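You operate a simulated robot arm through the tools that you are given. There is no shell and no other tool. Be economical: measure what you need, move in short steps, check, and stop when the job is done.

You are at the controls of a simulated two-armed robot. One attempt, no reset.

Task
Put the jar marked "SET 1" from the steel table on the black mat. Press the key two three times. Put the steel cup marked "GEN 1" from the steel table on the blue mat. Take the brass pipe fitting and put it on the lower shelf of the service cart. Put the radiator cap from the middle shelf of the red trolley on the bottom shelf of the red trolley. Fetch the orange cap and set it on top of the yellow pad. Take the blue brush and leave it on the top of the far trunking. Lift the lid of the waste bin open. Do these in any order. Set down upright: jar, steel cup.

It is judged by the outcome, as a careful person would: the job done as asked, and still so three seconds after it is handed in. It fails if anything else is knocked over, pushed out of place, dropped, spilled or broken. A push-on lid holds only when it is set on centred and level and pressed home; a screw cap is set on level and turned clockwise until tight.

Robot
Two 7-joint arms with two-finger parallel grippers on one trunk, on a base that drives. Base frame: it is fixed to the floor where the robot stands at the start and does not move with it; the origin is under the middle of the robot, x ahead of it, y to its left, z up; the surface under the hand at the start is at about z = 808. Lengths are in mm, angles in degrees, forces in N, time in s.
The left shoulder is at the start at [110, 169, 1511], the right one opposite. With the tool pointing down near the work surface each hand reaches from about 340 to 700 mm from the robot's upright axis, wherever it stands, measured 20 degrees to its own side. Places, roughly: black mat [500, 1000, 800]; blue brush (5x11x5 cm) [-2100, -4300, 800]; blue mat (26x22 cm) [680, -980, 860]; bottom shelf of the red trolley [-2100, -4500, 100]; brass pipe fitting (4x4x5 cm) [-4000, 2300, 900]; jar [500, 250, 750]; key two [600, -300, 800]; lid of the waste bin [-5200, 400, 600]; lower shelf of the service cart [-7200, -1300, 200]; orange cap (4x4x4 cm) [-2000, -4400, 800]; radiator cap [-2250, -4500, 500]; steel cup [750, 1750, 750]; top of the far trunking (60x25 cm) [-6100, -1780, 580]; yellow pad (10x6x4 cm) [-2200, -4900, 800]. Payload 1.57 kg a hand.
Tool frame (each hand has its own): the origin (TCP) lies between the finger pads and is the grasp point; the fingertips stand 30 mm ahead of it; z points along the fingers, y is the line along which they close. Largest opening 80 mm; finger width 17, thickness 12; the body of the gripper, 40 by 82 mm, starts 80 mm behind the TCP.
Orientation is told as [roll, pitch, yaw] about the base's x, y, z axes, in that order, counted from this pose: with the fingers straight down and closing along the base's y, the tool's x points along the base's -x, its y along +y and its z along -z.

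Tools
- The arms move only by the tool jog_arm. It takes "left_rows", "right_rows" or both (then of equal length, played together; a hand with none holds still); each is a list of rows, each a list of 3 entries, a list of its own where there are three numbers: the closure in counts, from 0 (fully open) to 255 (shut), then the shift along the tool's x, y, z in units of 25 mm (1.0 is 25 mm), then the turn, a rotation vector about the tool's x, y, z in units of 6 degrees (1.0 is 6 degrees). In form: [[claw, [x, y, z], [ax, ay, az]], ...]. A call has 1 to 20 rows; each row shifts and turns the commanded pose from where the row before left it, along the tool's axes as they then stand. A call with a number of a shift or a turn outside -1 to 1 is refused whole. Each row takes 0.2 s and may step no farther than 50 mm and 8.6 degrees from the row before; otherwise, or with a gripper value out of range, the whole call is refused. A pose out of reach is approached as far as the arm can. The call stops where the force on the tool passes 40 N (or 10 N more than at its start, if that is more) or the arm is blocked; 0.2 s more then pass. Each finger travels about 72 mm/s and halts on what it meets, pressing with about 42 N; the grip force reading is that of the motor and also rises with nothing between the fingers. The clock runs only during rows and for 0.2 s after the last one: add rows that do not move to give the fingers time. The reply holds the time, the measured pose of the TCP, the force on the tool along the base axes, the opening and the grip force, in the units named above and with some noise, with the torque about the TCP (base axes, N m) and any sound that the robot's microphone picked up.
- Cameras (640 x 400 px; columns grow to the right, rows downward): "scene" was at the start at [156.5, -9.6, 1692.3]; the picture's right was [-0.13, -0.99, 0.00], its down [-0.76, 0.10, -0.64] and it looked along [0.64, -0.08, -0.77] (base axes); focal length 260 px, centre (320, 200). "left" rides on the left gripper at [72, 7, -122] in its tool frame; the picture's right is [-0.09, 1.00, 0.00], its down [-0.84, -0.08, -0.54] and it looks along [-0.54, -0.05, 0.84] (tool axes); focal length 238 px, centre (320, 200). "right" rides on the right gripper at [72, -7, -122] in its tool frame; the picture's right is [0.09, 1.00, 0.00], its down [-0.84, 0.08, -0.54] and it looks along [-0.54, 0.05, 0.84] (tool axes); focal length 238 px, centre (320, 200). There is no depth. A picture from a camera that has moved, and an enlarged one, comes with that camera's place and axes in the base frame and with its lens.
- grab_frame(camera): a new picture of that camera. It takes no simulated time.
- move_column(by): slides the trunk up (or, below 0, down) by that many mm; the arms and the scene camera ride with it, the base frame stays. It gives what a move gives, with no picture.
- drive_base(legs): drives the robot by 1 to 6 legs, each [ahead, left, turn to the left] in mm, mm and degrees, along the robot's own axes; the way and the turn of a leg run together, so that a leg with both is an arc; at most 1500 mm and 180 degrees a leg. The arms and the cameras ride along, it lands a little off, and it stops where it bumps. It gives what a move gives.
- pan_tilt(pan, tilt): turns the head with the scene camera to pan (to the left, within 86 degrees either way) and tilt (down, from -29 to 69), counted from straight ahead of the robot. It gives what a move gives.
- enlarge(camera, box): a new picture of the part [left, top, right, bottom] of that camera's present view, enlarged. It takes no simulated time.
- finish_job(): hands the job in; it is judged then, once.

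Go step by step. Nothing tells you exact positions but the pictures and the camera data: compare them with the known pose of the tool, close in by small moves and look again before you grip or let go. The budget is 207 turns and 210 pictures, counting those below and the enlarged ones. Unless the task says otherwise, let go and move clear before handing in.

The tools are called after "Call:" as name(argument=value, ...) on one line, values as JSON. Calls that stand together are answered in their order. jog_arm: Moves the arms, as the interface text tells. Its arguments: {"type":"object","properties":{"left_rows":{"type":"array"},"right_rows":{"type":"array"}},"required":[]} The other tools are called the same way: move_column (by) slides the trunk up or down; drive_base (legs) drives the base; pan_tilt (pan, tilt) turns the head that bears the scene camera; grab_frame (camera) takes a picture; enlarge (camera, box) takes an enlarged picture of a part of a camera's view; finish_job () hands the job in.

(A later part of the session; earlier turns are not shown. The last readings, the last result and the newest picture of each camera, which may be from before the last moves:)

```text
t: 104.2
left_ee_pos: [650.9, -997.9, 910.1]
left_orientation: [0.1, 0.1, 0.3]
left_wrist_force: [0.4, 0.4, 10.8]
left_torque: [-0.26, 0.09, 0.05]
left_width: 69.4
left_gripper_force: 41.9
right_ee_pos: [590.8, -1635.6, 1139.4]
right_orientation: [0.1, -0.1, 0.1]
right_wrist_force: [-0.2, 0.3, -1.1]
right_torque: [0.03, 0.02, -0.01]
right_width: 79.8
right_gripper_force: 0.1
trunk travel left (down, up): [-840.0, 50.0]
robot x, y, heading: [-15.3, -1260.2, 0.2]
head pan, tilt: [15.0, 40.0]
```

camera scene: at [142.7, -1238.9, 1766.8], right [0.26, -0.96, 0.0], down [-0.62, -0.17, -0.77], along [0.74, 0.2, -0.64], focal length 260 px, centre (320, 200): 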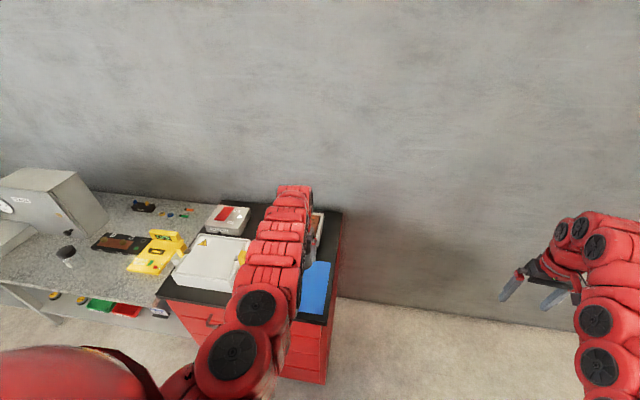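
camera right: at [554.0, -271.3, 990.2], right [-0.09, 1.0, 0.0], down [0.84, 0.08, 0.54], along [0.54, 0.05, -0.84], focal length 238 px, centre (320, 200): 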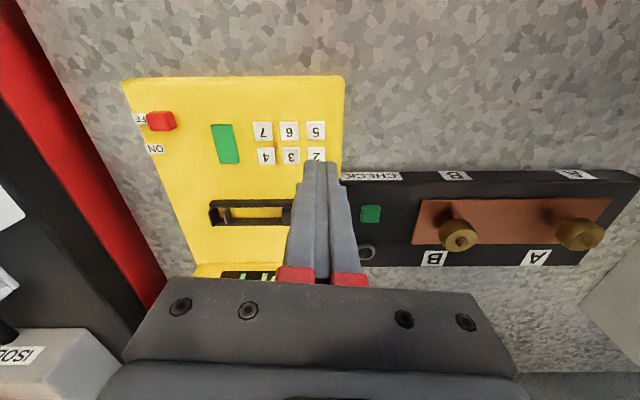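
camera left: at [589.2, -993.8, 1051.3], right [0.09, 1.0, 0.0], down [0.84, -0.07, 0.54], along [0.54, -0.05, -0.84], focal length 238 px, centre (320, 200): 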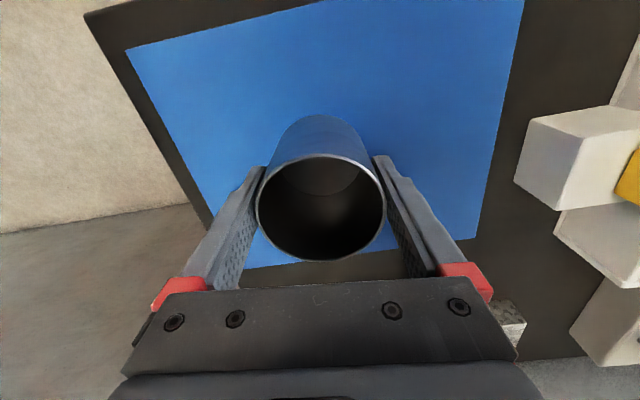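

Contact felt (11 N). Release and lift by arm then trunk.

Call:
jog_arm(left_rows=[[0, [0, 0, -0.04], [0, 0, 0]], [0, [0, 0, 0], [0, 0, 0]], [0, [0, 0, 0], [0, 0, 0]], [0, [0, 0, -0.5], [0, 0, 0]], [0, [0, 0, -0.8], [0, 0, 0]], [0, [0, 0, -0.8], [0, 0, 0]], [0, [0, 0, -0.8], [0, 0, 0]], [0, [0, 0, -0.8], [0, 0, 0]], [0, [0, 0, -0.8], [0, 0, 0]], [0, [0, 0, -0.8], [0, 0, 0]], [0, [0, 0, 0], [0, 0, 0]]])

Call:
grab_frame(camera="left")

```text
t: 106.6
left_ee_pos: [652.0, -1000.2, 1042.2]
left_orientation: [0.0, 0.2, 0.3]
left_wrist_force: [-0.7, 0.2, -0.8]
left_torque: [0.02, 0.01, 0.02]
left_width: 79.9
left_gripper_force: 0.0
right_ee_pos: [592.6, -1636.0, 1138.9]
right_orientation: [-0.1, 0.0, 0.1]
right_wrist_force: [0.3, 0.9, -0.6]
right_torque: [0.0, -0.03, 0.0]
right_width: 79.9
right_gripper_force: 0.0
trunk travel left (down, up): [-840.0, 50.0]
robot x, y, heading: [-18.7, -1260.7, 0.1]
head pan, tilt: [15.0, 40.0]
```

```text
149 pictures are left
camera left: at [579.8, -994.4, 1165.1], right [0.09, 1.0, 0.0], down [0.84, -0.07, 0.54], along [0.54, -0.05, -0.84], focal length 238 px, centre (320, 200)
```

left: 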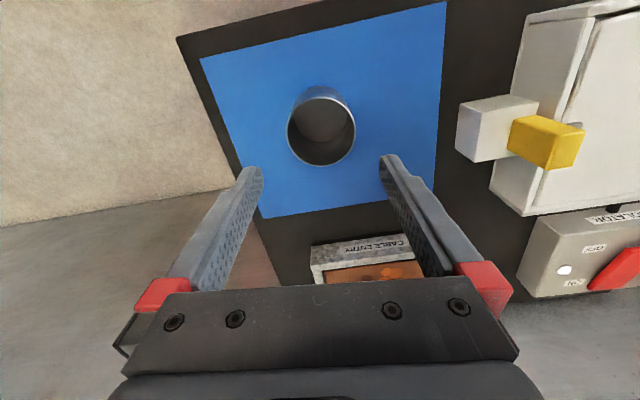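

Cup stands on the blue mat. Next the red trolley at (-2100,-4400). I back away, turn right and survey the path, tucking nothing yet.

Call:
drive_base(legs=[[-600, 0, 0], [0, 0, -90]])

Call:
pan_tilt(pan=0, tilt=20)

Call:
grab_frame(camera="scene")

Call:
pan_tilt(pan=-60, tilt=20)

Call:
grab_frame(camera="scene")

```text
t: 113.7
left_ee_pos: [-337.5, -1936.8, 1042.8]
left_orientation: [0.1, 0.2, -89.9]
left_wrist_force: [0.2, 1.1, -0.1]
left_torque: [-0.02, 0.03, 0.0]
left_width: 80.0
left_gripper_force: 0.0
right_ee_pos: [-971.6, -1875.5, 1138.3]
right_orientation: [0.0, -0.1, -90.0]
right_wrist_force: [0.0, -0.8, 1.2]
right_torque: [-0.02, -0.01, 0.01]
right_width: 79.9
right_gripper_force: 0.1
trunk travel left (down, up): [-840.0, 50.0]
robot x, y, heading: [-602.4, -1270.3, -89.8]
head pan, tilt: [15.0, 40.0]
```

```text
t: 114.5
left_ee_pos: [-337.5, -1937.5, 1042.3]
left_orientation: [0.0, 0.2, -89.9]
left_wrist_force: [-0.7, 0.2, -1.1]
left_torque: [0.01, -0.04, -0.03]
left_width: 80.0
left_gripper_force: 0.0
right_ee_pos: [-973.1, -1876.4, 1138.3]
right_orientation: [0.0, -0.1, -90.2]
right_wrist_force: [-0.2, -0.4, -0.1]
right_torque: [-0.01, 0.02, 0.01]
right_width: 80.0
right_gripper_force: 0.0
trunk travel left (down, up): [-840.0, 50.0]
robot x, y, heading: [-598.1, -1265.4, -89.9]
head pan, tilt: [0.0, 20.0]
```

```text
148 pictures are left
camera scene: at [-596.8, -1440.8, 1753.0], right [-1.0, 0.0, 0.0], down [0.0, 0.34, -0.94], along [0.0, -0.94, -0.34], focal length 260 px, centre (320, 200)
```

scene: 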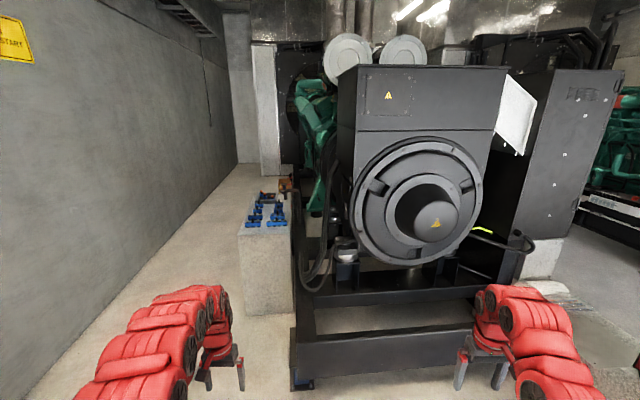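

```text
t: 115.8
left_ee_pos: [-336.6, -1938.0, 1041.9]
left_orientation: [0.0, 0.2, -89.8]
left_wrist_force: [0.3, -1.0, 0.1]
left_torque: [0.01, 0.02, 0.04]
left_width: 80.2
left_gripper_force: 0.1
right_ee_pos: [-971.6, -1876.6, 1139.4]
right_orientation: [0.0, -0.1, -89.9]
right_wrist_force: [-0.1, 0.7, 0.1]
right_torque: [0.02, -0.04, 0.0]
right_width: 79.9
right_gripper_force: 0.0
trunk travel left (down, up): [-840.0, 50.0]
robot x, y, heading: [-592.9, -1266.0, -90.0]
head pan, tilt: [-60.0, 20.0]
```

```text
147 pictures are left
camera scene: at [-677.5, -1394.5, 1753.0], right [-0.5, 0.87, 0.0], down [0.3, 0.17, -0.94], along [-0.81, -0.47, -0.34], focal length 260 px, centre (320, 200)
```

scene: 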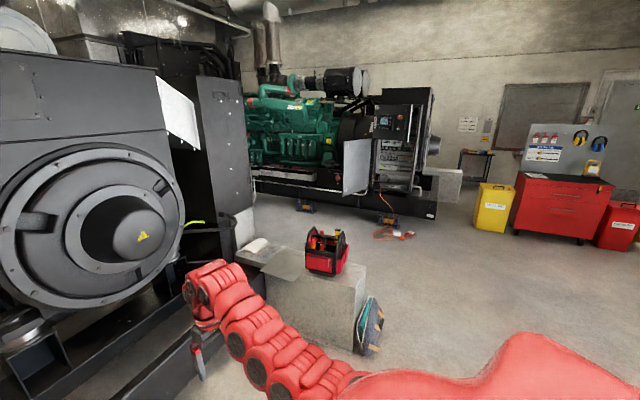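

The trolley must be in the aisle behind this genset. I turn to face -x, drive along the open floor, then look down the aisle.

Call:
drive_base(legs=[[0, 0, -90], [1400, 0, 0], [800, 0, 0], [0, 0, 90]])

Call:
pan_tilt(pan=10, tilt=25)

Call:
grab_frame(camera="scene")

```text
t: 134.6
left_ee_pos: [-2563.1, -1958.9, 1041.7]
left_orientation: [-0.1, 0.2, -88.1]
left_wrist_force: [-0.2, -0.9, 0.1]
left_torque: [-0.02, 0.01, 0.01]
left_width: 80.0
left_gripper_force: 0.1
right_ee_pos: [-3199.9, -1916.3, 1138.9]
right_orientation: [-0.1, -0.2, -88.3]
right_wrist_force: [-0.1, 0.0, -0.6]
right_torque: [-0.01, -0.05, -0.01]
right_width: 79.8
right_gripper_force: 0.0
trunk travel left (down, up): [-840.0, 50.0]
robot x, y, heading: [-2842.8, -1295.8, -88.0]
head pan, tilt: [-60.0, 20.0]
```

```text
t: 136.0
left_ee_pos: [-2563.8, -1957.9, 1042.6]
left_orientation: [-0.1, 0.2, -88.0]
left_wrist_force: [-0.2, 1.1, -0.5]
left_torque: [0.02, 0.0, 0.0]
left_width: 79.9
left_gripper_force: 0.1
right_ee_pos: [-3200.8, -1917.0, 1138.7]
right_orientation: [-0.1, -0.2, -88.2]
right_wrist_force: [0.2, 0.4, -0.4]
right_torque: [-0.04, -0.03, 0.0]
right_width: 80.3
right_gripper_force: 0.1
trunk travel left (down, up): [-840.0, 50.0]
robot x, y, heading: [-2844.1, -1296.6, -87.9]
head pan, tilt: [10.0, 25.0]
```

```text
146 pictures are left
camera scene: at [-2824.2, -1466.9, 1745.0], right [-0.98, -0.21, 0.0], down [-0.09, 0.41, -0.91], along [0.19, -0.89, -0.42], focal length 260 px, centre (320, 200)
```

scene: 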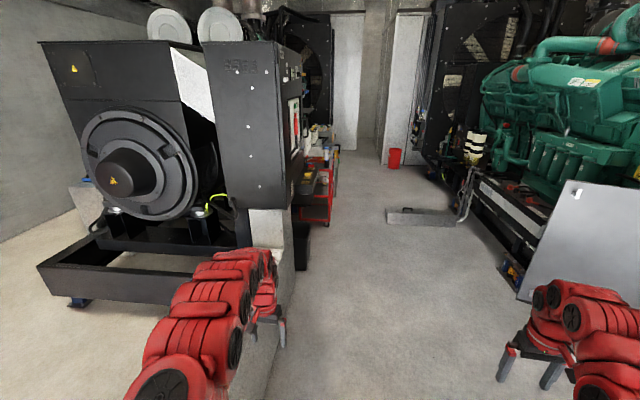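

The red trolley stands in the aisle on the left beyond the panel. I drive down the aisle centre then turn left toward it.

Call:
drive_base(legs=[[0, -60, -2], [1400, 0, 0]])

Call:
pan_tilt(pan=20, tilt=30)

Call:
grab_frame(camera="scene")

```text
t: 143.8
left_ee_pos: [-2664.8, -3421.1, 1043.1]
left_orientation: [0.0, 0.2, -90.8]
left_wrist_force: [0.1, -0.5, 0.4]
left_torque: [0.01, 0.02, 0.04]
left_width: 80.2
left_gripper_force: 0.1
right_ee_pos: [-3299.6, -3350.0, 1138.9]
right_orientation: [0.0, 0.0, -90.9]
right_wrist_force: [0.4, -0.9, 0.3]
right_torque: [0.0, -0.01, -0.02]
right_width: 79.9
right_gripper_force: 0.0
trunk travel left (down, up): [-840.0, 50.0]
robot x, y, heading: [-2915.1, -2743.5, -90.7]
head pan, tilt: [10.0, 25.0]
```

```text
t: 144.5
left_ee_pos: [-2665.6, -3421.1, 1043.2]
left_orientation: [0.1, 0.3, -90.8]
left_wrist_force: [0.2, -0.2, 0.6]
left_torque: [-0.05, 0.01, 0.01]
left_width: 80.0
left_gripper_force: 0.1
right_ee_pos: [-3299.1, -3350.1, 1139.5]
right_orientation: [-0.1, 0.0, -90.8]
right_wrist_force: [0.7, 0.3, 0.4]
right_torque: [0.01, -0.01, 0.0]
right_width: 79.9
right_gripper_force: 0.1
trunk travel left (down, up): [-840.0, 50.0]
robot x, y, heading: [-2917.3, -2744.8, -90.8]
head pan, tilt: [20.0, 30.0]
```

```text
145 pictures are left
camera scene: at [-2887.2, -2912.7, 1737.0], right [-0.94, -0.33, 0.0], down [-0.16, 0.47, -0.87], along [0.28, -0.82, -0.5], focal length 260 px, centre (320, 200)
```

scene: 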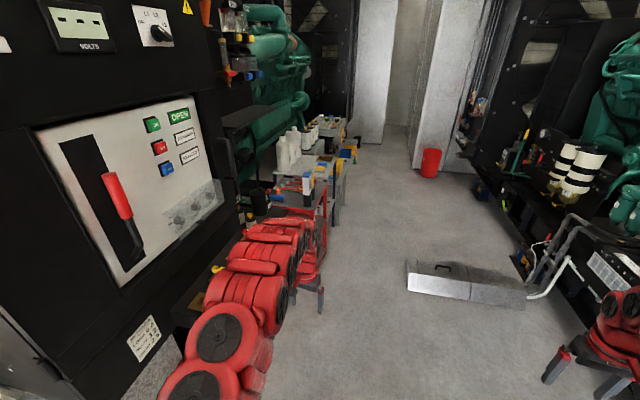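

Trolley top is around [-2130,-4445]; I raise the trunk, drive on down the aisle, then turn partway and look before facing it.

Call:
move_column(by=48)

Call:
drive_base(legs=[[1450, -70, 0.8]])

Call:
pan_tilt(pan=70, tilt=40)

Call:
grab_frame(camera="scene")

```text
t: 145.4
left_ee_pos: [-2665.3, -3420.4, 1090.5]
left_orientation: [0.0, 0.2, -90.7]
left_wrist_force: [0.0, 0.0, -0.3]
left_torque: [0.0, 0.03, -0.01]
left_width: 80.0
left_gripper_force: 0.1
right_ee_pos: [-3299.4, -3350.6, 1187.9]
right_orientation: [-0.1, -0.1, -91.0]
right_wrist_force: [0.7, -0.1, -0.8]
right_torque: [-0.01, 0.0, 0.01]
right_width: 79.9
right_gripper_force: 0.1
trunk travel left (down, up): [-888.0, 2.0]
robot x, y, heading: [-2918.7, -2747.2, -90.5]
head pan, tilt: [20.0, 30.0]
```

```text
t: 152.5
left_ee_pos: [-2741.6, -4845.8, 1091.0]
left_orientation: [0.0, 0.2, -90.2]
left_wrist_force: [1.0, -0.9, 0.4]
left_torque: [0.03, 0.03, 0.03]
left_width: 79.9
left_gripper_force: 0.0
right_ee_pos: [-3374.8, -4782.3, 1187.3]
right_orientation: [0.1, -0.1, -90.3]
right_wrist_force: [0.0, 1.3, 0.1]
right_torque: [-0.03, 0.0, 0.04]
right_width: 79.9
right_gripper_force: 0.0
trunk travel left (down, up): [-888.0, 2.0]
robot x, y, heading: [-3000.9, -4177.4, -90.4]
head pan, tilt: [20.0, 30.0]
```

```text
t: 153.7
left_ee_pos: [-2741.2, -4846.8, 1089.4]
left_orientation: [0.0, 0.2, -90.2]
left_wrist_force: [-0.6, -0.3, -0.6]
left_torque: [0.01, -0.04, -0.02]
left_width: 80.0
left_gripper_force: 0.2
right_ee_pos: [-3376.2, -4782.3, 1186.9]
right_orientation: [-0.1, -0.2, -90.3]
right_wrist_force: [-0.8, 0.1, -0.3]
right_torque: [-0.01, -0.02, 0.0]
right_width: 80.0
right_gripper_force: 0.1
trunk travel left (down, up): [-888.0, 2.0]
robot x, y, heading: [-2998.6, -4172.7, -90.2]
head pan, tilt: [70.0, 40.0]
```

```text
144 pictures are left
camera scene: at [-2919.0, -4285.1, 1769.7], right [-0.35, -0.94, 0.0], down [-0.6, 0.22, -0.77], along [0.72, -0.27, -0.64], focal length 260 px, centre (320, 200)
```

scene: 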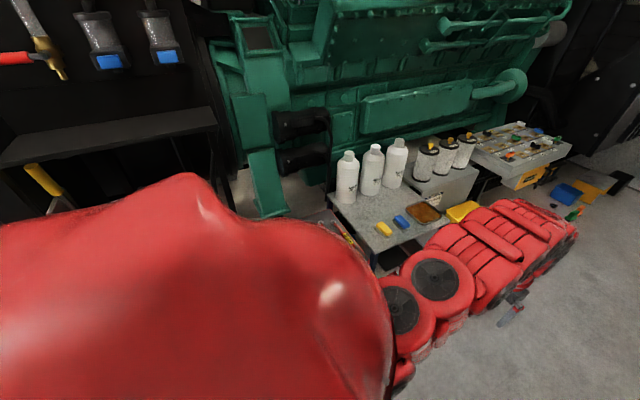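

I see the grey table with bottles and small pads at right; the torso hides the trolley. I turn left 60° in place for a better view.

Call:
drive_base(legs=[[0, 0, 60]])

Call:
pan_tilt(pan=0, tilt=40)

Call:
grab_frame(camera="scene")

```text
t: 156.8
left_ee_pos: [-2288.2, -4289.1, 1089.7]
left_orientation: [0.2, 0.2, -30.3]
left_wrist_force: [0.3, -0.2, -1.0]
left_torque: [0.0, 0.0, -0.04]
left_width: 79.9
left_gripper_force: 0.2
right_ee_pos: [-2661.8, -4807.3, 1186.9]
right_orientation: [0.0, -0.1, -30.4]
right_wrist_force: [-0.4, -0.2, 0.2]
right_torque: [0.01, -0.02, -0.04]
right_width: 80.2
right_gripper_force: 0.0
trunk travel left (down, up): [-888.0, 2.0]
robot x, y, heading: [-2998.1, -4176.4, -30.2]
head pan, tilt: [70.0, 40.0]
```

```text
t: 158.2
left_ee_pos: [-2288.5, -4289.7, 1090.6]
left_orientation: [-0.1, 0.2, -30.3]
left_wrist_force: [-0.5, -0.2, 0.2]
left_torque: [-0.02, 0.01, 0.04]
left_width: 80.1
left_gripper_force: 0.0
right_ee_pos: [-2661.5, -4806.2, 1188.4]
right_orientation: [-0.1, -0.2, -30.5]
right_wrist_force: [-0.8, -0.2, 1.2]
right_torque: [0.0, -0.02, 0.01]
right_width: 80.1
right_gripper_force: 0.0
trunk travel left (down, up): [-888.0, 2.0]
robot x, y, heading: [-2996.4, -4176.5, -30.2]
head pan, tilt: [0.0, 40.0]
```

```text
143 pictures are left
camera scene: at [-2855.5, -4258.5, 1769.6], right [-0.5, -0.86, 0.0], down [-0.56, 0.32, -0.77], along [0.66, -0.39, -0.64], focal length 260 px, centre (320, 200)
```

scene: 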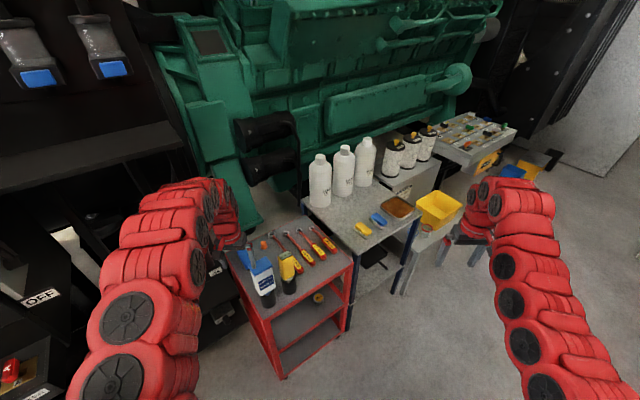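

Call:
enlarge(camera="scene", box=[200, 200, 440, 350])

Call:
enlarge(camera="scene", box=[230, 220, 350, 295])

Call:
grab_frame(camera="left")

```text
2.67 times, centred on (320, 275) of scene
camera zoom: at [-2855.5, -4258.5, 1769.6], right [-0.5, -0.86, 0.0], down [-0.56, 0.32, -0.77], along [0.66, -0.39, -0.64], focal length 693 px, centre (320, 0)
```

zoom: 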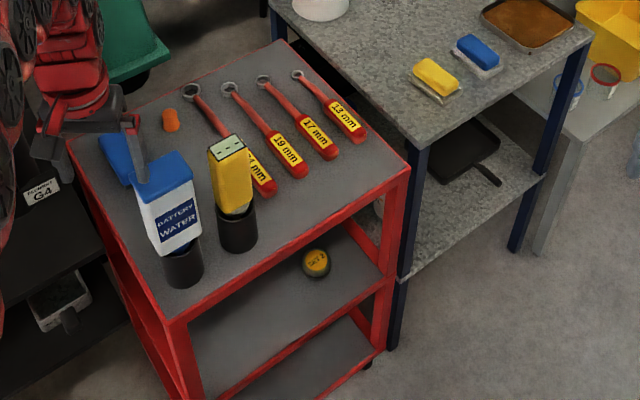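

```text
5.33 times, centred on (290, 258) of scene
camera zoom: at [-2855.5, -4258.5, 1769.6], right [-0.5, -0.86, 0.0], down [-0.56, 0.32, -0.77], along [0.66, -0.39, -0.64], focal length 1386 px, centre (480, -107)
```

zoom: 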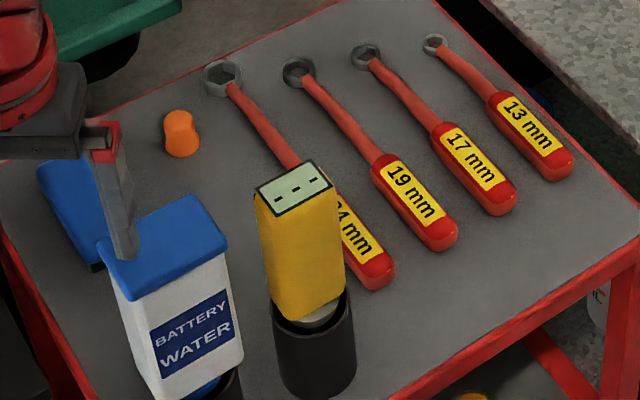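

```text
140 pictures are left
camera left: at [-2347.3, -4247.6, 1213.1], right [0.58, 0.81, 0.0], down [0.69, -0.49, 0.54], along [0.44, -0.31, -0.84], focal length 238 px, centre (320, 200)
```

left: 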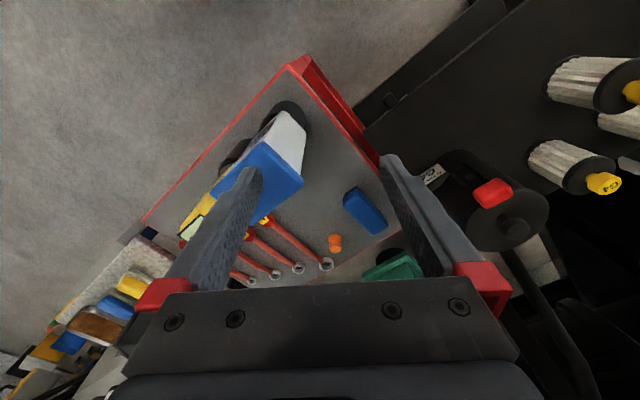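

Everything is visible: orange cap ≈[-2031,-4437], blue brush ≈[-2065,-4335] with long axis along x, yellow pad ≈[-2165,-4917]; a tall battery-water bottle near [-2300,-4340]. Raise the left hand for clearance, shift the base, then face +x.

Call:
jog_arm(left_rows=[[0, [0, 0, -0.7], [0, 0, 0]], [0, [0, 0, -0.7], [0, 0, 0]], [0, [0, 0, -0.7], [0, 0, 0]], [0, [0, 0, -0.7], [0, 0, 0]], [0, [0, 0, 0], [0, 0, 0]]])

Call:
drive_base(legs=[[350, -234, 0], [0, 0, 30]])

Call:
pan_tilt(pan=10, tilt=55)

Call:
grab_frame(camera="scene")

Call:
grab_frame(camera="left")

```text
t: 159.4
left_ee_pos: [-2289.3, -4289.4, 1161.0]
left_orientation: [-0.1, 0.1, -30.2]
left_wrist_force: [0.3, 0.5, 0.4]
left_torque: [-0.01, 0.03, 0.03]
left_width: 80.0
left_gripper_force: 0.0
right_ee_pos: [-2662.0, -4805.9, 1186.0]
right_orientation: [-0.1, -0.2, -30.4]
right_wrist_force: [0.3, -0.1, -1.3]
right_torque: [0.01, 0.01, -0.01]
right_width: 80.1
right_gripper_force: 0.0
trunk travel left (down, up): [-888.0, 2.0]
robot x, y, heading: [-2999.9, -4172.0, -30.2]
head pan, tilt: [0.0, 40.0]
```

```text
t: 162.6
left_ee_pos: [-2066.9, -4617.5, 1162.8]
left_orientation: [0.1, 0.1, -30.4]
left_wrist_force: [-0.3, 0.9, -0.2]
left_torque: [-0.01, 0.0, 0.03]
left_width: 79.9
left_gripper_force: 0.2
right_ee_pos: [-2442.5, -5133.7, 1188.3]
right_orientation: [-0.1, -0.3, -30.7]
right_wrist_force: [-0.3, -0.8, 0.9]
right_torque: [0.01, 0.02, 0.02]
right_width: 80.0
right_gripper_force: 0.1
trunk travel left (down, up): [-888.0, 2.0]
robot x, y, heading: [-2774.3, -4500.4, -30.5]
head pan, tilt: [0.0, 40.0]
stopped in leg 2: the robot was blocked; the commanded pose is now the measured one
```

```text
t: 163.4
left_ee_pos: [-2064.1, -4614.5, 1161.6]
left_orientation: [0.1, 0.2, -30.4]
left_wrist_force: [0.5, 0.5, 0.0]
left_torque: [-0.02, 0.01, -0.01]
left_width: 80.1
left_gripper_force: 0.1
right_ee_pos: [-2439.9, -5132.0, 1188.3]
right_orientation: [-0.1, -0.3, -30.5]
right_wrist_force: [-0.8, 0.5, 0.6]
right_torque: [0.0, 0.02, 0.02]
right_width: 80.2
right_gripper_force: 0.0
trunk travel left (down, up): [-888.0, 2.0]
robot x, y, heading: [-2773.6, -4497.0, -30.5]
head pan, tilt: [10.0, 55.0]
```

```text
139 pictures are left
camera scene: at [-2635.6, -4564.5, 1748.9], right [-0.35, -0.94, 0.0], down [-0.77, 0.28, -0.57], along [0.54, -0.2, -0.82], focal length 260 px, centre (320, 200)
```

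scene: 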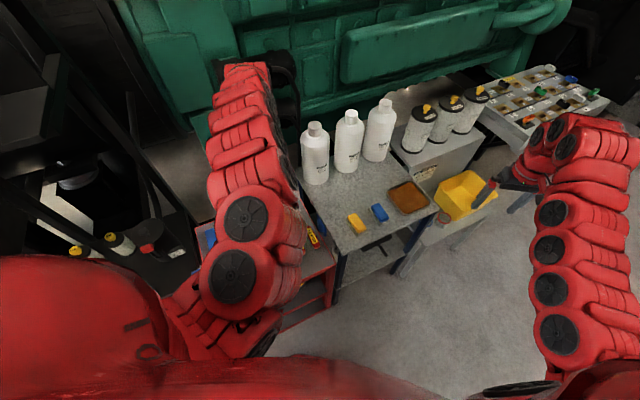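

```text
138 pictures are left
camera left: at [-2123.7, -4574.3, 1284.3], right [0.58, 0.81, 0.0], down [0.68, -0.49, 0.54], along [0.44, -0.32, -0.84], focal length 238 px, centre (320, 200)
```

left: 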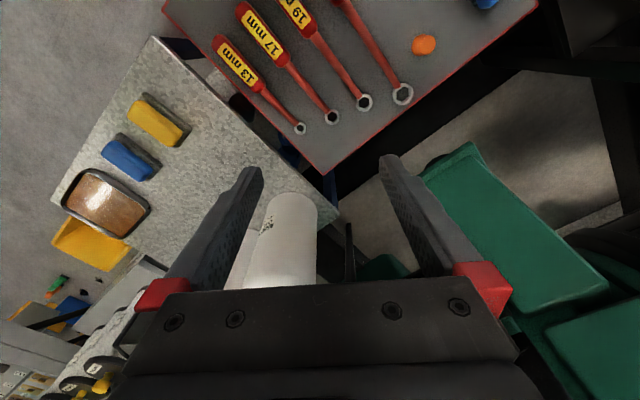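

The turn was blocked, maybe by the base or upper arm near the machine; nothing appears moved. I back off 200 mm, then turn.

Call:
drive_base(legs=[[-200, 0, 0], [0, 0, 30]])

Call:
grab_frame(camera="scene")

```text
t: 166.4
left_ee_pos: [-2253.9, -4154.1, 1161.9]
left_orientation: [0.1, 0.1, -3.7]
left_wrist_force: [0.1, -2.1, -0.4]
left_torque: [0.22, -0.05, 0.02]
left_width: 80.1
left_gripper_force: 0.0
right_ee_pos: [-2357.7, -4784.2, 1185.8]
right_orientation: [0.0, 0.1, -3.9]
right_wrist_force: [-0.8, -1.9, -1.5]
right_torque: [0.14, -0.08, 0.01]
right_width: 80.0
right_gripper_force: 0.1
trunk travel left (down, up): [-888.0, 2.0]
robot x, y, heading: [-2939.3, -4366.1, -3.5]
head pan, tilt: [10.0, 55.0]
```

```text
137 pictures are left
camera scene: at [-2785.6, -4366.2, 1748.7], right [0.11, -0.99, 0.0], down [-0.82, -0.09, -0.57], along [0.57, 0.06, -0.82], focal length 260 px, centre (320, 200)
```

scene: 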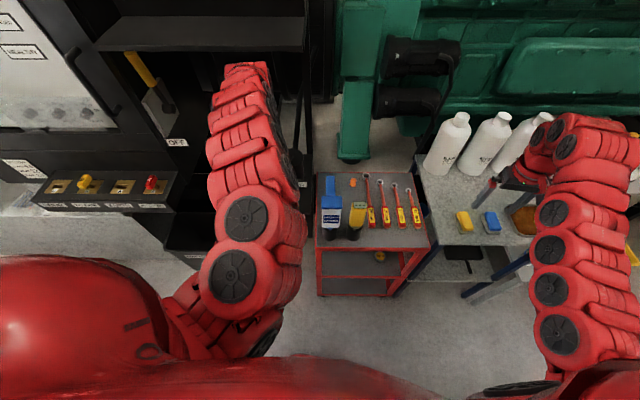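

Now facing the trolley. Slide right and then carefully forward, watching for blocks.

Call:
drive_base(legs=[[0, -270, 3.5], [190, 0, 0]])

Call:
grab_frame(camera="scene")

Call:
grab_frame(camera="left")

```text
t: 167.7
left_ee_pos: [-2223.0, -4266.4, 1162.0]
left_orientation: [0.0, 0.0, -11.1]
left_wrist_force: [-0.3, 0.2, 0.0]
left_torque: [0.02, 0.01, 0.01]
left_width: 79.8
left_gripper_force: 0.0
right_ee_pos: [-2407.0, -4873.9, 1187.7]
right_orientation: [-0.1, -0.3, -11.4]
right_wrist_force: [-0.1, -0.9, 0.0]
right_torque: [0.0, 0.03, 0.01]
right_width: 79.9
right_gripper_force: 0.0
trunk travel left (down, up): [-888.0, 2.0]
robot x, y, heading: [-2928.7, -4384.8, -11.3]
head pan, tilt: [10.0, 55.0]
stopped in leg 1: the robot was blocked; the commanded pose is now the measured one
```

```text
136 pictures are left
camera scene: at [-2779.0, -4404.6, 1748.9], right [-0.02, -1.0, 0.0], down [-0.82, 0.02, -0.57], along [0.57, -0.01, -0.82], focal length 260 px, centre (320, 200)
```

scene: 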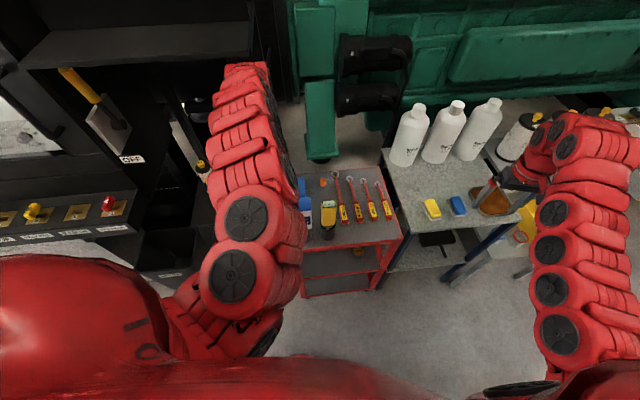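

```text
135 pictures are left
camera left: at [-2292.6, -4245.3, 1284.6], right [0.28, 0.96, 0.0], down [0.81, -0.24, 0.54], along [0.52, -0.15, -0.84], focal length 238 px, centre (320, 200)
```

left: 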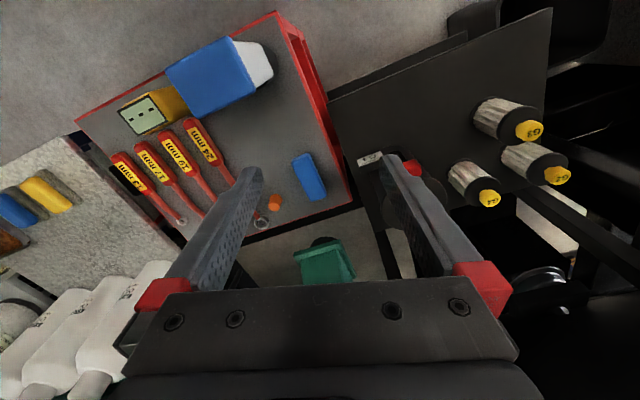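

Something on the right/rear blocks the base, likely the metal channel on the floor. Let me look at it.

Call:
pan_tilt(pan=-86, tilt=55)

Call:
grab_frame(camera="scene")

```text
t: 169.4
left_ee_pos: [-2223.2, -4263.9, 1162.6]
left_orientation: [-0.1, 0.0, -11.2]
left_wrist_force: [0.4, 0.0, -0.1]
left_torque: [0.0, -0.03, 0.01]
left_width: 79.8
left_gripper_force: 0.0
right_ee_pos: [-2408.3, -4875.7, 1188.3]
right_orientation: [-0.1, -0.2, -11.4]
right_wrist_force: [-0.9, -0.4, 0.5]
right_torque: [0.0, 0.01, 0.01]
right_width: 80.0
right_gripper_force: 0.1
trunk travel left (down, up): [-888.0, 2.0]
robot x, y, heading: [-2931.3, -4385.5, -11.2]
head pan, tilt: [-85.9, 55.0]
```

```text
134 pictures are left
camera scene: at [-2861.0, -4474.7, 1749.0], right [-0.99, 0.12, 0.0], down [0.1, 0.81, -0.57], along [-0.07, -0.57, -0.82], focal length 260 px, centre (320, 200)
```

scene: 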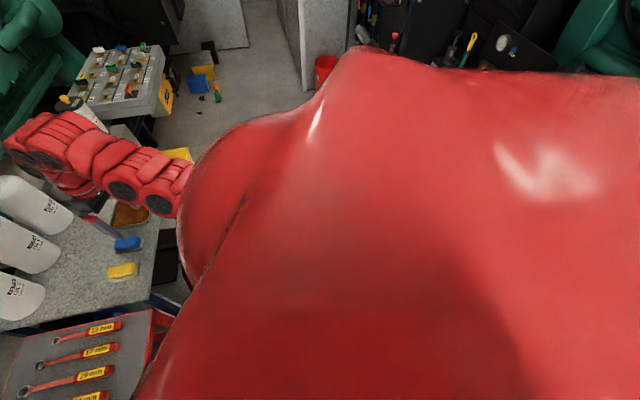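

The torso blocks the view, but the channel's end (≈[-3080,-4630]) matches both blocks. I move toward the trolley (+x) first, then slide right past it.

Call:
drive_base(legs=[[195, -30, 0]])

Call:
drive_base(legs=[[30, -150, 0]])

Call:
pan_tilt(pan=0, tilt=60)

Call:
grab_frame(camera="scene")

```text
t: 170.7
left_ee_pos: [-2082.1, -4277.9, 1087.7]
left_orientation: [0.5, 8.0, -13.5]
left_wrist_force: [-0.6, 1.2, -4.9]
left_torque: [-0.11, -0.07, 0.0]
left_width: 80.0
left_gripper_force: 0.1
right_ee_pos: [-2223.1, -4884.6, 1151.3]
right_orientation: [-0.3, 3.1, -10.8]
right_wrist_force: [0.1, 2.2, 0.2]
right_torque: [-0.22, 0.02, 0.0]
right_width: 80.0
right_gripper_force: 0.0
trunk travel left (down, up): [-888.0, 2.0]
robot x, y, heading: [-2822.1, -4403.8, -9.7]
head pan, tilt: [-85.9, 55.0]
stopped in leg 1: the robot was blocked; the commanded pose is now the measured one
```

```text
t: 171.7
left_ee_pos: [-2122.5, -4337.5, 1132.6]
left_orientation: [0.1, 4.3, -16.6]
left_wrist_force: [-1.4, 0.5, 2.1]
left_torque: [0.02, -0.13, 0.01]
left_width: 79.8
left_gripper_force: 0.1
right_ee_pos: [-2301.2, -4930.0, 1186.4]
right_orientation: [0.6, -0.7, -14.3]
right_wrist_force: [-1.4, 0.3, 0.9]
right_torque: [-0.03, -0.12, 0.0]
right_width: 79.9
right_gripper_force: 0.0
trunk travel left (down, up): [-888.0, 2.0]
robot x, y, heading: [-2805.5, -4413.3, -12.8]
head pan, tilt: [-85.9, 55.0]
stopped in leg 1: the robot was blocked; the commanded pose is now the measured one
```

```text
t: 173.3
left_ee_pos: [-2109.6, -4337.0, 1124.2]
left_orientation: [-0.1, 4.9, -16.6]
left_wrist_force: [1.0, 0.5, 0.3]
left_torque: [0.0, -0.01, 0.02]
left_width: 79.9
left_gripper_force: 0.1
right_ee_pos: [-2287.2, -4928.0, 1179.4]
right_orientation: [0.4, -0.2, -14.1]
right_wrist_force: [-0.5, -0.2, -0.1]
right_torque: [-0.01, 0.04, 0.02]
right_width: 80.1
right_gripper_force: 0.0
trunk travel left (down, up): [-888.0, 2.0]
robot x, y, heading: [-2809.1, -4423.5, -13.1]
head pan, tilt: [0.0, 60.0]
```

```text
133 pictures are left
camera scene: at [-2666.1, -4451.1, 1742.9], right [-0.22, -0.97, 0.0], down [-0.84, 0.19, -0.5], along [0.49, -0.11, -0.87], focal length 260 px, centre (320, 200)
```

scene: 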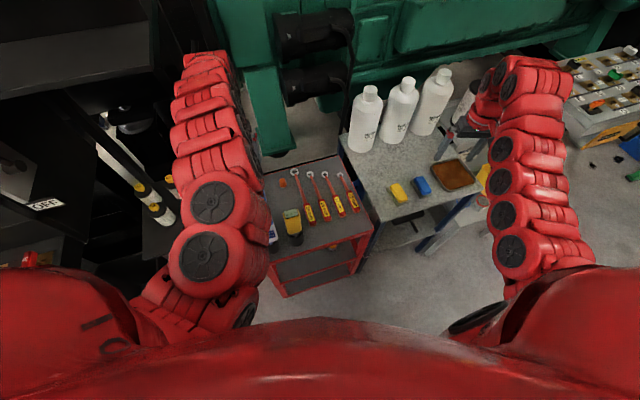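

The left arm was deflected: it's touching something on the genset side. I look left at the arm.

Call:
pan_tilt(pan=35, tilt=35)

Call:
grab_frame(camera="scene")

Call:
grab_frame(camera="left")

Call:
grab_frame(camera="right")

```text
t: 174.3
left_ee_pos: [-2109.3, -4336.8, 1124.1]
left_orientation: [0.0, 4.9, -16.7]
left_wrist_force: [-0.4, -0.6, 0.4]
left_torque: [-0.01, 0.02, -0.03]
left_width: 80.2
left_gripper_force: 0.1
right_ee_pos: [-2287.9, -4929.2, 1179.5]
right_orientation: [0.4, -0.1, -14.2]
right_wrist_force: [-0.3, 0.2, -1.1]
right_torque: [0.01, 0.04, -0.02]
right_width: 80.1
right_gripper_force: 0.1
trunk travel left (down, up): [-888.0, 2.0]
robot x, y, heading: [-2807.1, -4416.7, -12.8]
head pan, tilt: [35.0, 35.0]
```

```text
132 pictures are left
camera scene: at [-2649.2, -4403.1, 1777.1], right [0.38, -0.93, 0.0], down [-0.53, -0.22, -0.82], along [0.76, 0.31, -0.57], focal length 260 px, centre (320, 200)
```

scene: 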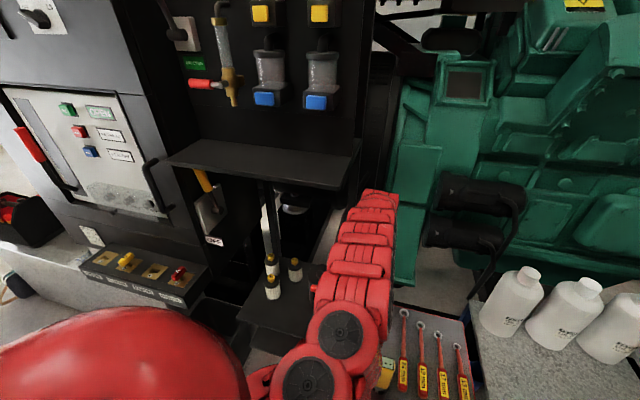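

```text
131 pictures are left
camera left: at [-2166.6, -4313.7, 1252.2], right [0.37, 0.93, -0.01], down [0.82, -0.33, 0.47], along [0.43, -0.18, -0.88], focal length 238 px, centre (320, 200)
```

left: 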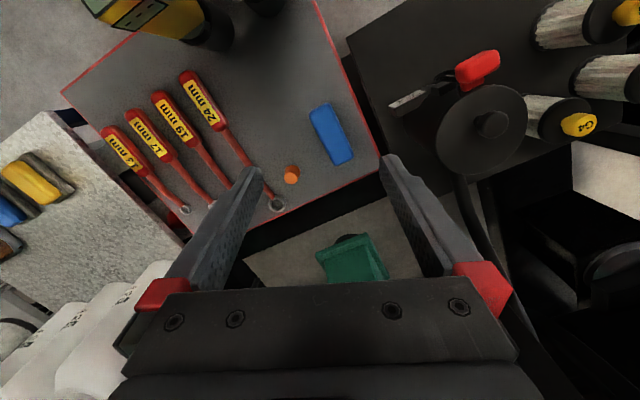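

```text
130 pictures are left
camera right: at [-2359.1, -4919.4, 1301.9], right [0.15, 0.99, 0.01], down [0.83, -0.13, 0.54], along [0.54, -0.08, -0.84], focal length 238 px, centre (320, 200)
```

right: 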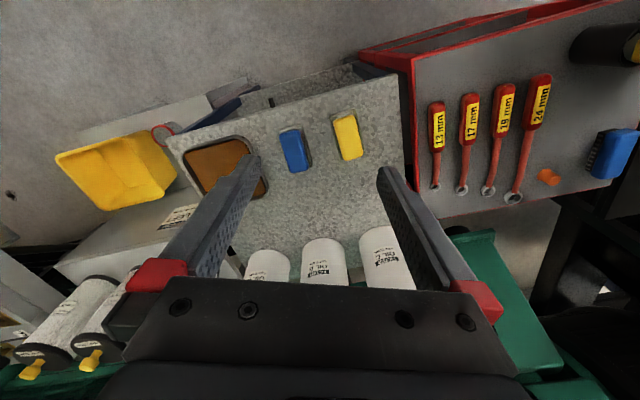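

The left forearm seems to graze the cabinet's shelf. I move the left hand to the right (away from the shelf) and level it.

Call:
jog_arm(left_rows=[[0, [0, -0.6, 0], [0, -0.82, 0]], [0, [0, -0.7, 0], [0, 0, 0]], [0, [0, -0.7, 0], [0, 0, 0]], [0, [0, -0.7, 0], [0, 0, 0]], [0, [0, -0.7, 0], [0, 0, 0]], [0, [0, -0.7, 0], [0, 0, 0]], [0, [0, -0.7, 0], [0, 0, 0]], [0, [0, -0.7, 0], [0, 0, 0]], [0, [0, -0.7, 0], [0, 0, 0]], [0, [0, 0, 0], [0, 0, 0]]])

Call:
grab_frame(camera="scene")

```text
t: 176.6
left_ee_pos: [-2155.2, -4486.5, 1125.8]
left_orientation: [-0.1, 0.0, -16.7]
left_wrist_force: [-0.2, -0.3, 0.2]
left_torque: [-0.01, -0.02, 0.01]
left_width: 80.2
left_gripper_force: 0.1
right_ee_pos: [-2286.6, -4927.4, 1179.3]
right_orientation: [0.4, -0.2, -14.2]
right_wrist_force: [0.5, -0.5, -0.7]
right_torque: [-0.01, 0.01, 0.0]
right_width: 80.0
right_gripper_force: 0.1
trunk travel left (down, up): [-888.0, 2.0]
robot x, y, heading: [-2809.0, -4415.6, -13.0]
head pan, tilt: [35.0, 35.0]
```

```text
129 pictures are left
camera scene: at [-2649.7, -4402.7, 1777.2], right [0.38, -0.93, 0.0], down [-0.53, -0.22, -0.82], along [0.76, 0.31, -0.57], focal length 260 px, centre (320, 200)
```

scene: 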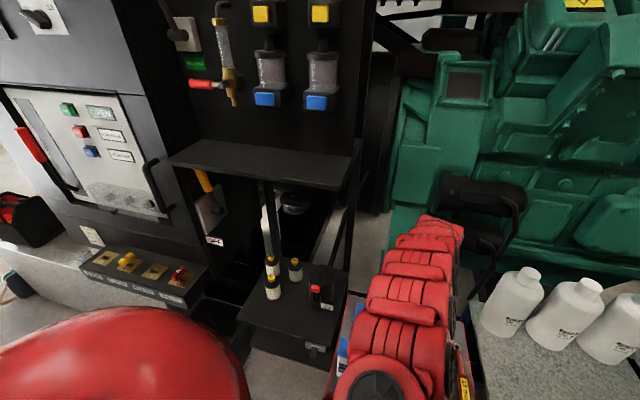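

The rack's upper shelf (z≈1350, end at y≈-4220) was what the wrist hit. Hand is clear now; drive +x, then slide right.

Call:
drive_base(legs=[[112, 26, 0]])

```text
t: 177.8
left_ee_pos: [-2041.1, -4486.5, 1125.3]
left_orientation: [0.0, -0.1, -16.8]
left_wrist_force: [-0.3, 0.0, -1.0]
left_torque: [0.0, -0.02, -0.03]
left_width: 79.8
left_gripper_force: 0.1
right_ee_pos: [-2171.5, -4927.5, 1179.8]
right_orientation: [0.5, -0.2, -14.1]
right_wrist_force: [1.4, -0.3, -0.3]
right_torque: [-0.01, 0.02, -0.03]
right_width: 80.3
right_gripper_force: 0.1
trunk travel left (down, up): [-888.0, 2.0]
robot x, y, heading: [-2692.8, -4419.6, -12.7]
head pan, tilt: [35.0, 35.0]
```

Rotate to heading 0 now.

Call:
drive_base(legs=[[0, 0, 12.7]])

Call:
pan_tilt(pan=5, tilt=55)

Call:
grab_frame(camera="scene")

Call:
grab_frame(camera="left")

```text
t: 179.0
left_ee_pos: [-2039.8, -4341.6, 1124.9]
left_orientation: [0.1, 0.1, -4.0]
left_wrist_force: [0.5, 0.1, 0.0]
left_torque: [-0.02, 0.01, -0.01]
left_width: 79.7
left_gripper_force: 0.1
right_ee_pos: [-2071.6, -4801.5, 1181.1]
right_orientation: [0.4, -0.1, -1.5]
right_wrist_force: [0.4, -0.5, 0.5]
right_torque: [0.02, 0.02, 0.0]
right_width: 79.9
right_gripper_force: 0.0
trunk travel left (down, up): [-888.0, 2.0]
robot x, y, heading: [-2691.3, -4413.9, 0.1]
head pan, tilt: [35.0, 35.0]
```

```text
t: 179.9
left_ee_pos: [-2041.2, -4340.7, 1124.6]
left_orientation: [0.0, 0.1, -4.0]
left_wrist_force: [0.3, -1.2, 0.4]
left_torque: [0.04, 0.04, -0.01]
left_width: 80.1
left_gripper_force: 0.1
right_ee_pos: [-2071.3, -4801.6, 1178.9]
right_orientation: [0.4, 0.0, -1.3]
right_wrist_force: [-0.4, -0.1, 1.4]
right_torque: [-0.01, -0.01, 0.03]
right_width: 79.7
right_gripper_force: 0.2
trunk travel left (down, up): [-888.0, 2.0]
robot x, y, heading: [-2692.1, -4416.6, 0.2]
head pan, tilt: [5.0, 55.0]
```

```text
128 pictures are left
camera scene: at [-2541.4, -4412.6, 1749.0], right [0.09, -1.0, 0.0], down [-0.82, -0.07, -0.57], along [0.57, 0.05, -0.82], focal length 260 px, centre (320, 200)
```

scene: 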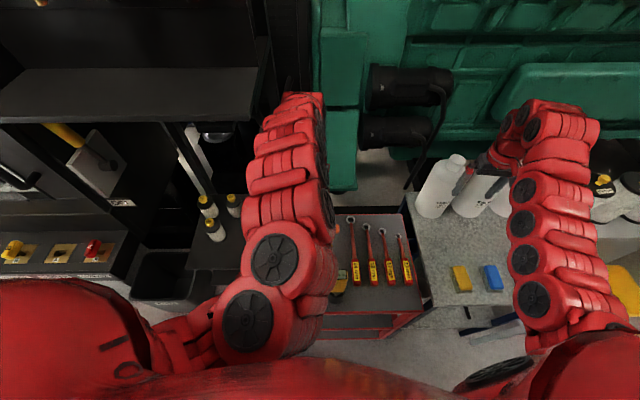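

```text
127 pictures are left
camera left: at [-2112.3, -4329.4, 1247.1], right [0.16, 0.99, 0.0], down [0.83, -0.14, 0.54], along [0.53, -0.09, -0.84], focal length 238 px, centre (320, 200)
```

left: 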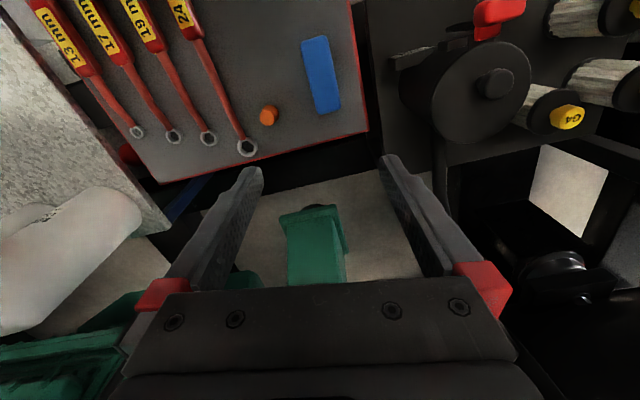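

Facing the trolley squarely. Brush centre ≈[-2072,-4333], cap ≈[-2028,-4434]. I slide right 150 mm for a comfortable left-arm reach.

Call:
drive_base(legs=[[0, -150, 0]])

Call:
grab_frame(camera="left")

```text
t: 181.3
left_ee_pos: [-2040.3, -4483.0, 1125.5]
left_orientation: [-0.1, 0.0, -4.0]
left_wrist_force: [0.5, 0.4, -0.4]
left_torque: [-0.01, -0.02, -0.01]
left_width: 80.1
left_gripper_force: 0.0
right_ee_pos: [-2072.2, -4943.4, 1180.9]
right_orientation: [0.3, 0.0, -1.4]
right_wrist_force: [0.7, 0.0, 0.4]
right_torque: [0.0, 0.01, 0.01]
right_width: 79.9
right_gripper_force: 0.0
trunk travel left (down, up): [-888.0, 2.0]
robot x, y, heading: [-2691.0, -4565.4, -0.1]
head pan, tilt: [5.0, 55.0]
```

```text
126 pictures are left
camera left: at [-2112.4, -4471.1, 1246.8], right [0.16, 0.99, 0.0], down [0.83, -0.13, 0.54], along [0.53, -0.09, -0.84], focal length 238 px, centre (320, 200)
```

left: 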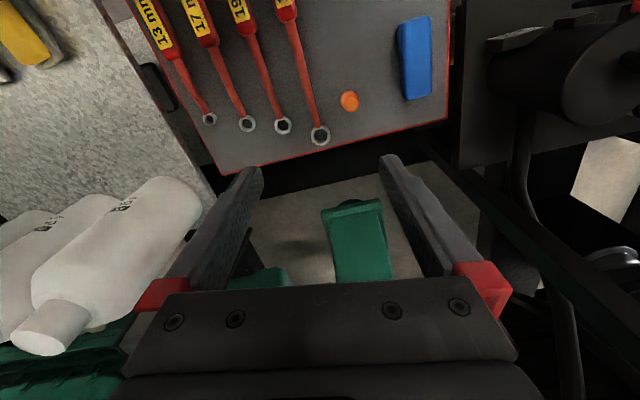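

Cap at ≈[-2032,-4437]. Move over it with a narrower opening and descend.

Call:
jog_arm(left_rows=[[64, [0, 0.5, 0], [0, 0, -0.67]], [64, [0, 0.5, 0.3], [0, 0, 0]], [64, [-0.2, 0.5, 0.6], [0, 0, 0]], [64, [-0.12, 0.34, 0.8], [0, 0, 0]], [64, [0, 0, 0.8], [0, 0, 0]], [64, [0, 0, 0.8], [0, 0, 0]], [64, [0, 0, 0.8], [0, 0, 0]], [64, [0, 0, 0.8], [0, 0, 0]], [64, [0, 0, 0.8], [0, 0, 0]], [64, [0, 0, 0.8], [0, 0, 0]], [64, [0, 0, 0.8], [0, 0, 0]], [64, [0, 0, 0], [0, 0, 0]]])

Call:
grab_frame(camera="left")

```text
t: 183.9
left_ee_pos: [-2030.8, -4436.9, 941.3]
left_orientation: [-0.1, 0.0, 0.1]
left_wrist_force: [-0.2, 0.5, -0.1]
left_torque: [0.01, 0.0, 0.01]
left_width: 59.9
left_gripper_force: 0.1
right_ee_pos: [-2071.3, -4946.0, 1179.3]
right_orientation: [0.4, -0.2, -1.5]
right_wrist_force: [-0.1, 0.2, -0.2]
right_torque: [0.03, 0.0, 0.0]
right_width: 79.9
right_gripper_force: 0.1
trunk travel left (down, up): [-888.0, 2.0]
robot x, y, heading: [-2688.7, -4562.5, 0.1]
head pan, tilt: [5.0, 55.0]
```

```text
125 pictures are left
camera left: at [-2103.1, -4431.3, 1064.2], right [0.09, 1.0, 0.0], down [0.84, -0.08, 0.54], along [0.54, -0.05, -0.84], focal length 238 px, centre (320, 200)
```

left: 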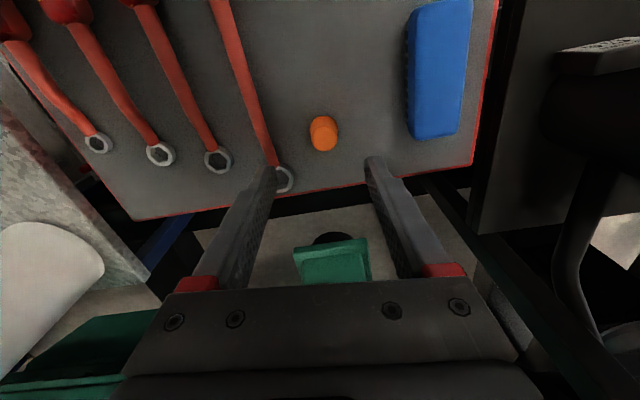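

Call:
jog_arm(left_rows=[[64, [0, 0.1, 0.8], [0, 0, 0]], [64, [0, 0, 0.8], [0, 0, 0]], [64, [0, 0, 0.8], [0, 0, 0]], [64, [0, 0, 0.8], [0, 0, 0]], [64, [0, 0, 0.4], [0, 0, 0]], [64, [0, 0, 0], [0, 0, 0]]])

Call:
grab_frame(camera="left")

```text
t: 185.3
left_ee_pos: [-2043.6, -4435.5, 899.9]
left_orientation: [-0.1, -0.1, 0.1]
left_wrist_force: [0.3, -0.4, -0.2]
left_torque: [-0.01, 0.01, 0.0]
left_width: 60.1
left_gripper_force: 0.1
left hand out of reach, approached as far as the arm can: row 2, 3, 4, 5
right_ee_pos: [-2071.4, -4946.1, 1179.9]
right_orientation: [0.4, 0.0, -1.4]
right_wrist_force: [0.3, 0.0, 0.7]
right_torque: [-0.01, -0.03, -0.03]
right_width: 80.0
right_gripper_force: 0.0
trunk travel left (down, up): [-888.0, 2.0]
robot x, y, heading: [-2695.6, -4559.7, -0.2]
head pan, tilt: [5.0, 55.0]
```

```text
124 pictures are left
camera left: at [-2115.5, -4428.9, 1022.7], right [0.09, 1.0, 0.0], down [0.84, -0.07, 0.54], along [0.54, -0.05, -0.84], focal length 238 px, centre (320, 200)
```

left: 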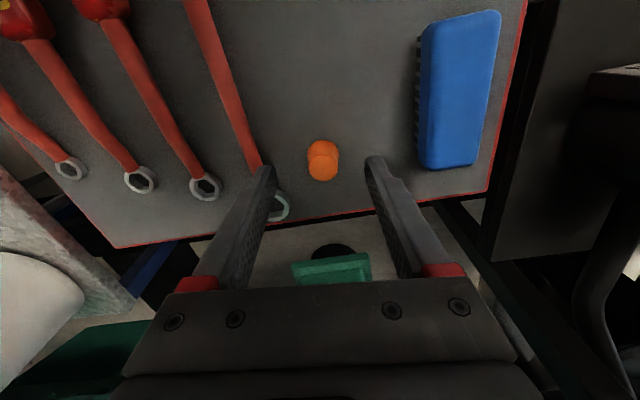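

Reach limit again; raise hand, lower the trunk 150 mm, and re-approach.

Call:
jog_arm(left_rows=[[64, [0, 0, -0.9], [0, 0, 0]], [64, [0, 0, -0.9], [0, 0, 0]], [64, [0, 0, -0.9], [0, 0, 0]], [64, [0, 0, -0.9], [0, 0, 0]], [64, [0, 0, -0.9], [0, 0, 0]], [64, [0, 0, -0.9], [0, 0, 0]], [64, [0, 0, 0], [0, 0, 0]]])

Call:
move_column(by=-150)

Call:
grab_frame(camera="left")

```text
t: 186.9
left_ee_pos: [-2042.1, -4435.0, 1035.3]
left_orientation: [0.0, 0.0, 0.1]
left_wrist_force: [-0.2, 0.4, -0.8]
left_torque: [0.02, 0.02, 0.05]
left_width: 59.8
left_gripper_force: 0.2
right_ee_pos: [-2071.8, -4944.9, 1178.8]
right_orientation: [0.5, -0.2, -1.4]
right_wrist_force: [0.5, -0.5, 0.4]
right_torque: [0.02, 0.01, -0.02]
right_width: 79.9
right_gripper_force: 0.0
trunk travel left (down, up): [-888.0, 2.0]
robot x, y, heading: [-2692.6, -4563.8, -0.1]
head pan, tilt: [5.0, 55.0]
```

```text
t: 188.6
left_ee_pos: [-2042.5, -4435.6, 884.0]
left_orientation: [0.0, 0.0, 0.0]
left_wrist_force: [0.5, 0.8, -0.1]
left_torque: [0.0, 0.01, 0.01]
left_width: 59.8
left_gripper_force: 0.0
right_ee_pos: [-2072.1, -4945.0, 1029.7]
right_orientation: [0.5, -0.1, -1.4]
right_wrist_force: [-0.3, 0.4, 0.7]
right_torque: [-0.03, -0.04, 0.01]
right_width: 80.1
right_gripper_force: 0.2
trunk travel left (down, up): [-738.0, 152.0]
robot x, y, heading: [-2695.0, -4568.0, -0.2]
head pan, tilt: [5.0, 55.0]
```

```text
123 pictures are left
camera left: at [-2115.3, -4429.3, 1006.8], right [0.09, 1.0, 0.0], down [0.84, -0.08, 0.54], along [0.54, -0.05, -0.84], focal length 238 px, centre (320, 200)
```

left: 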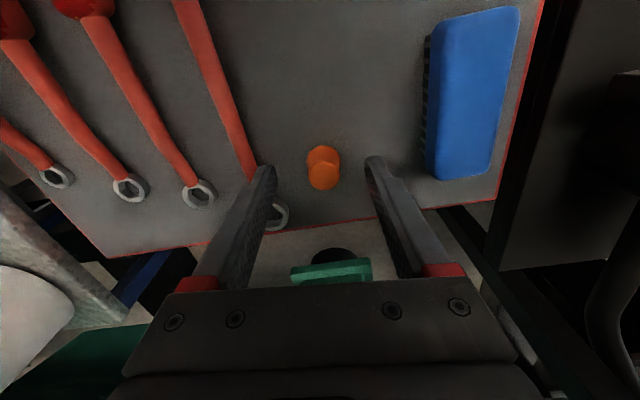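

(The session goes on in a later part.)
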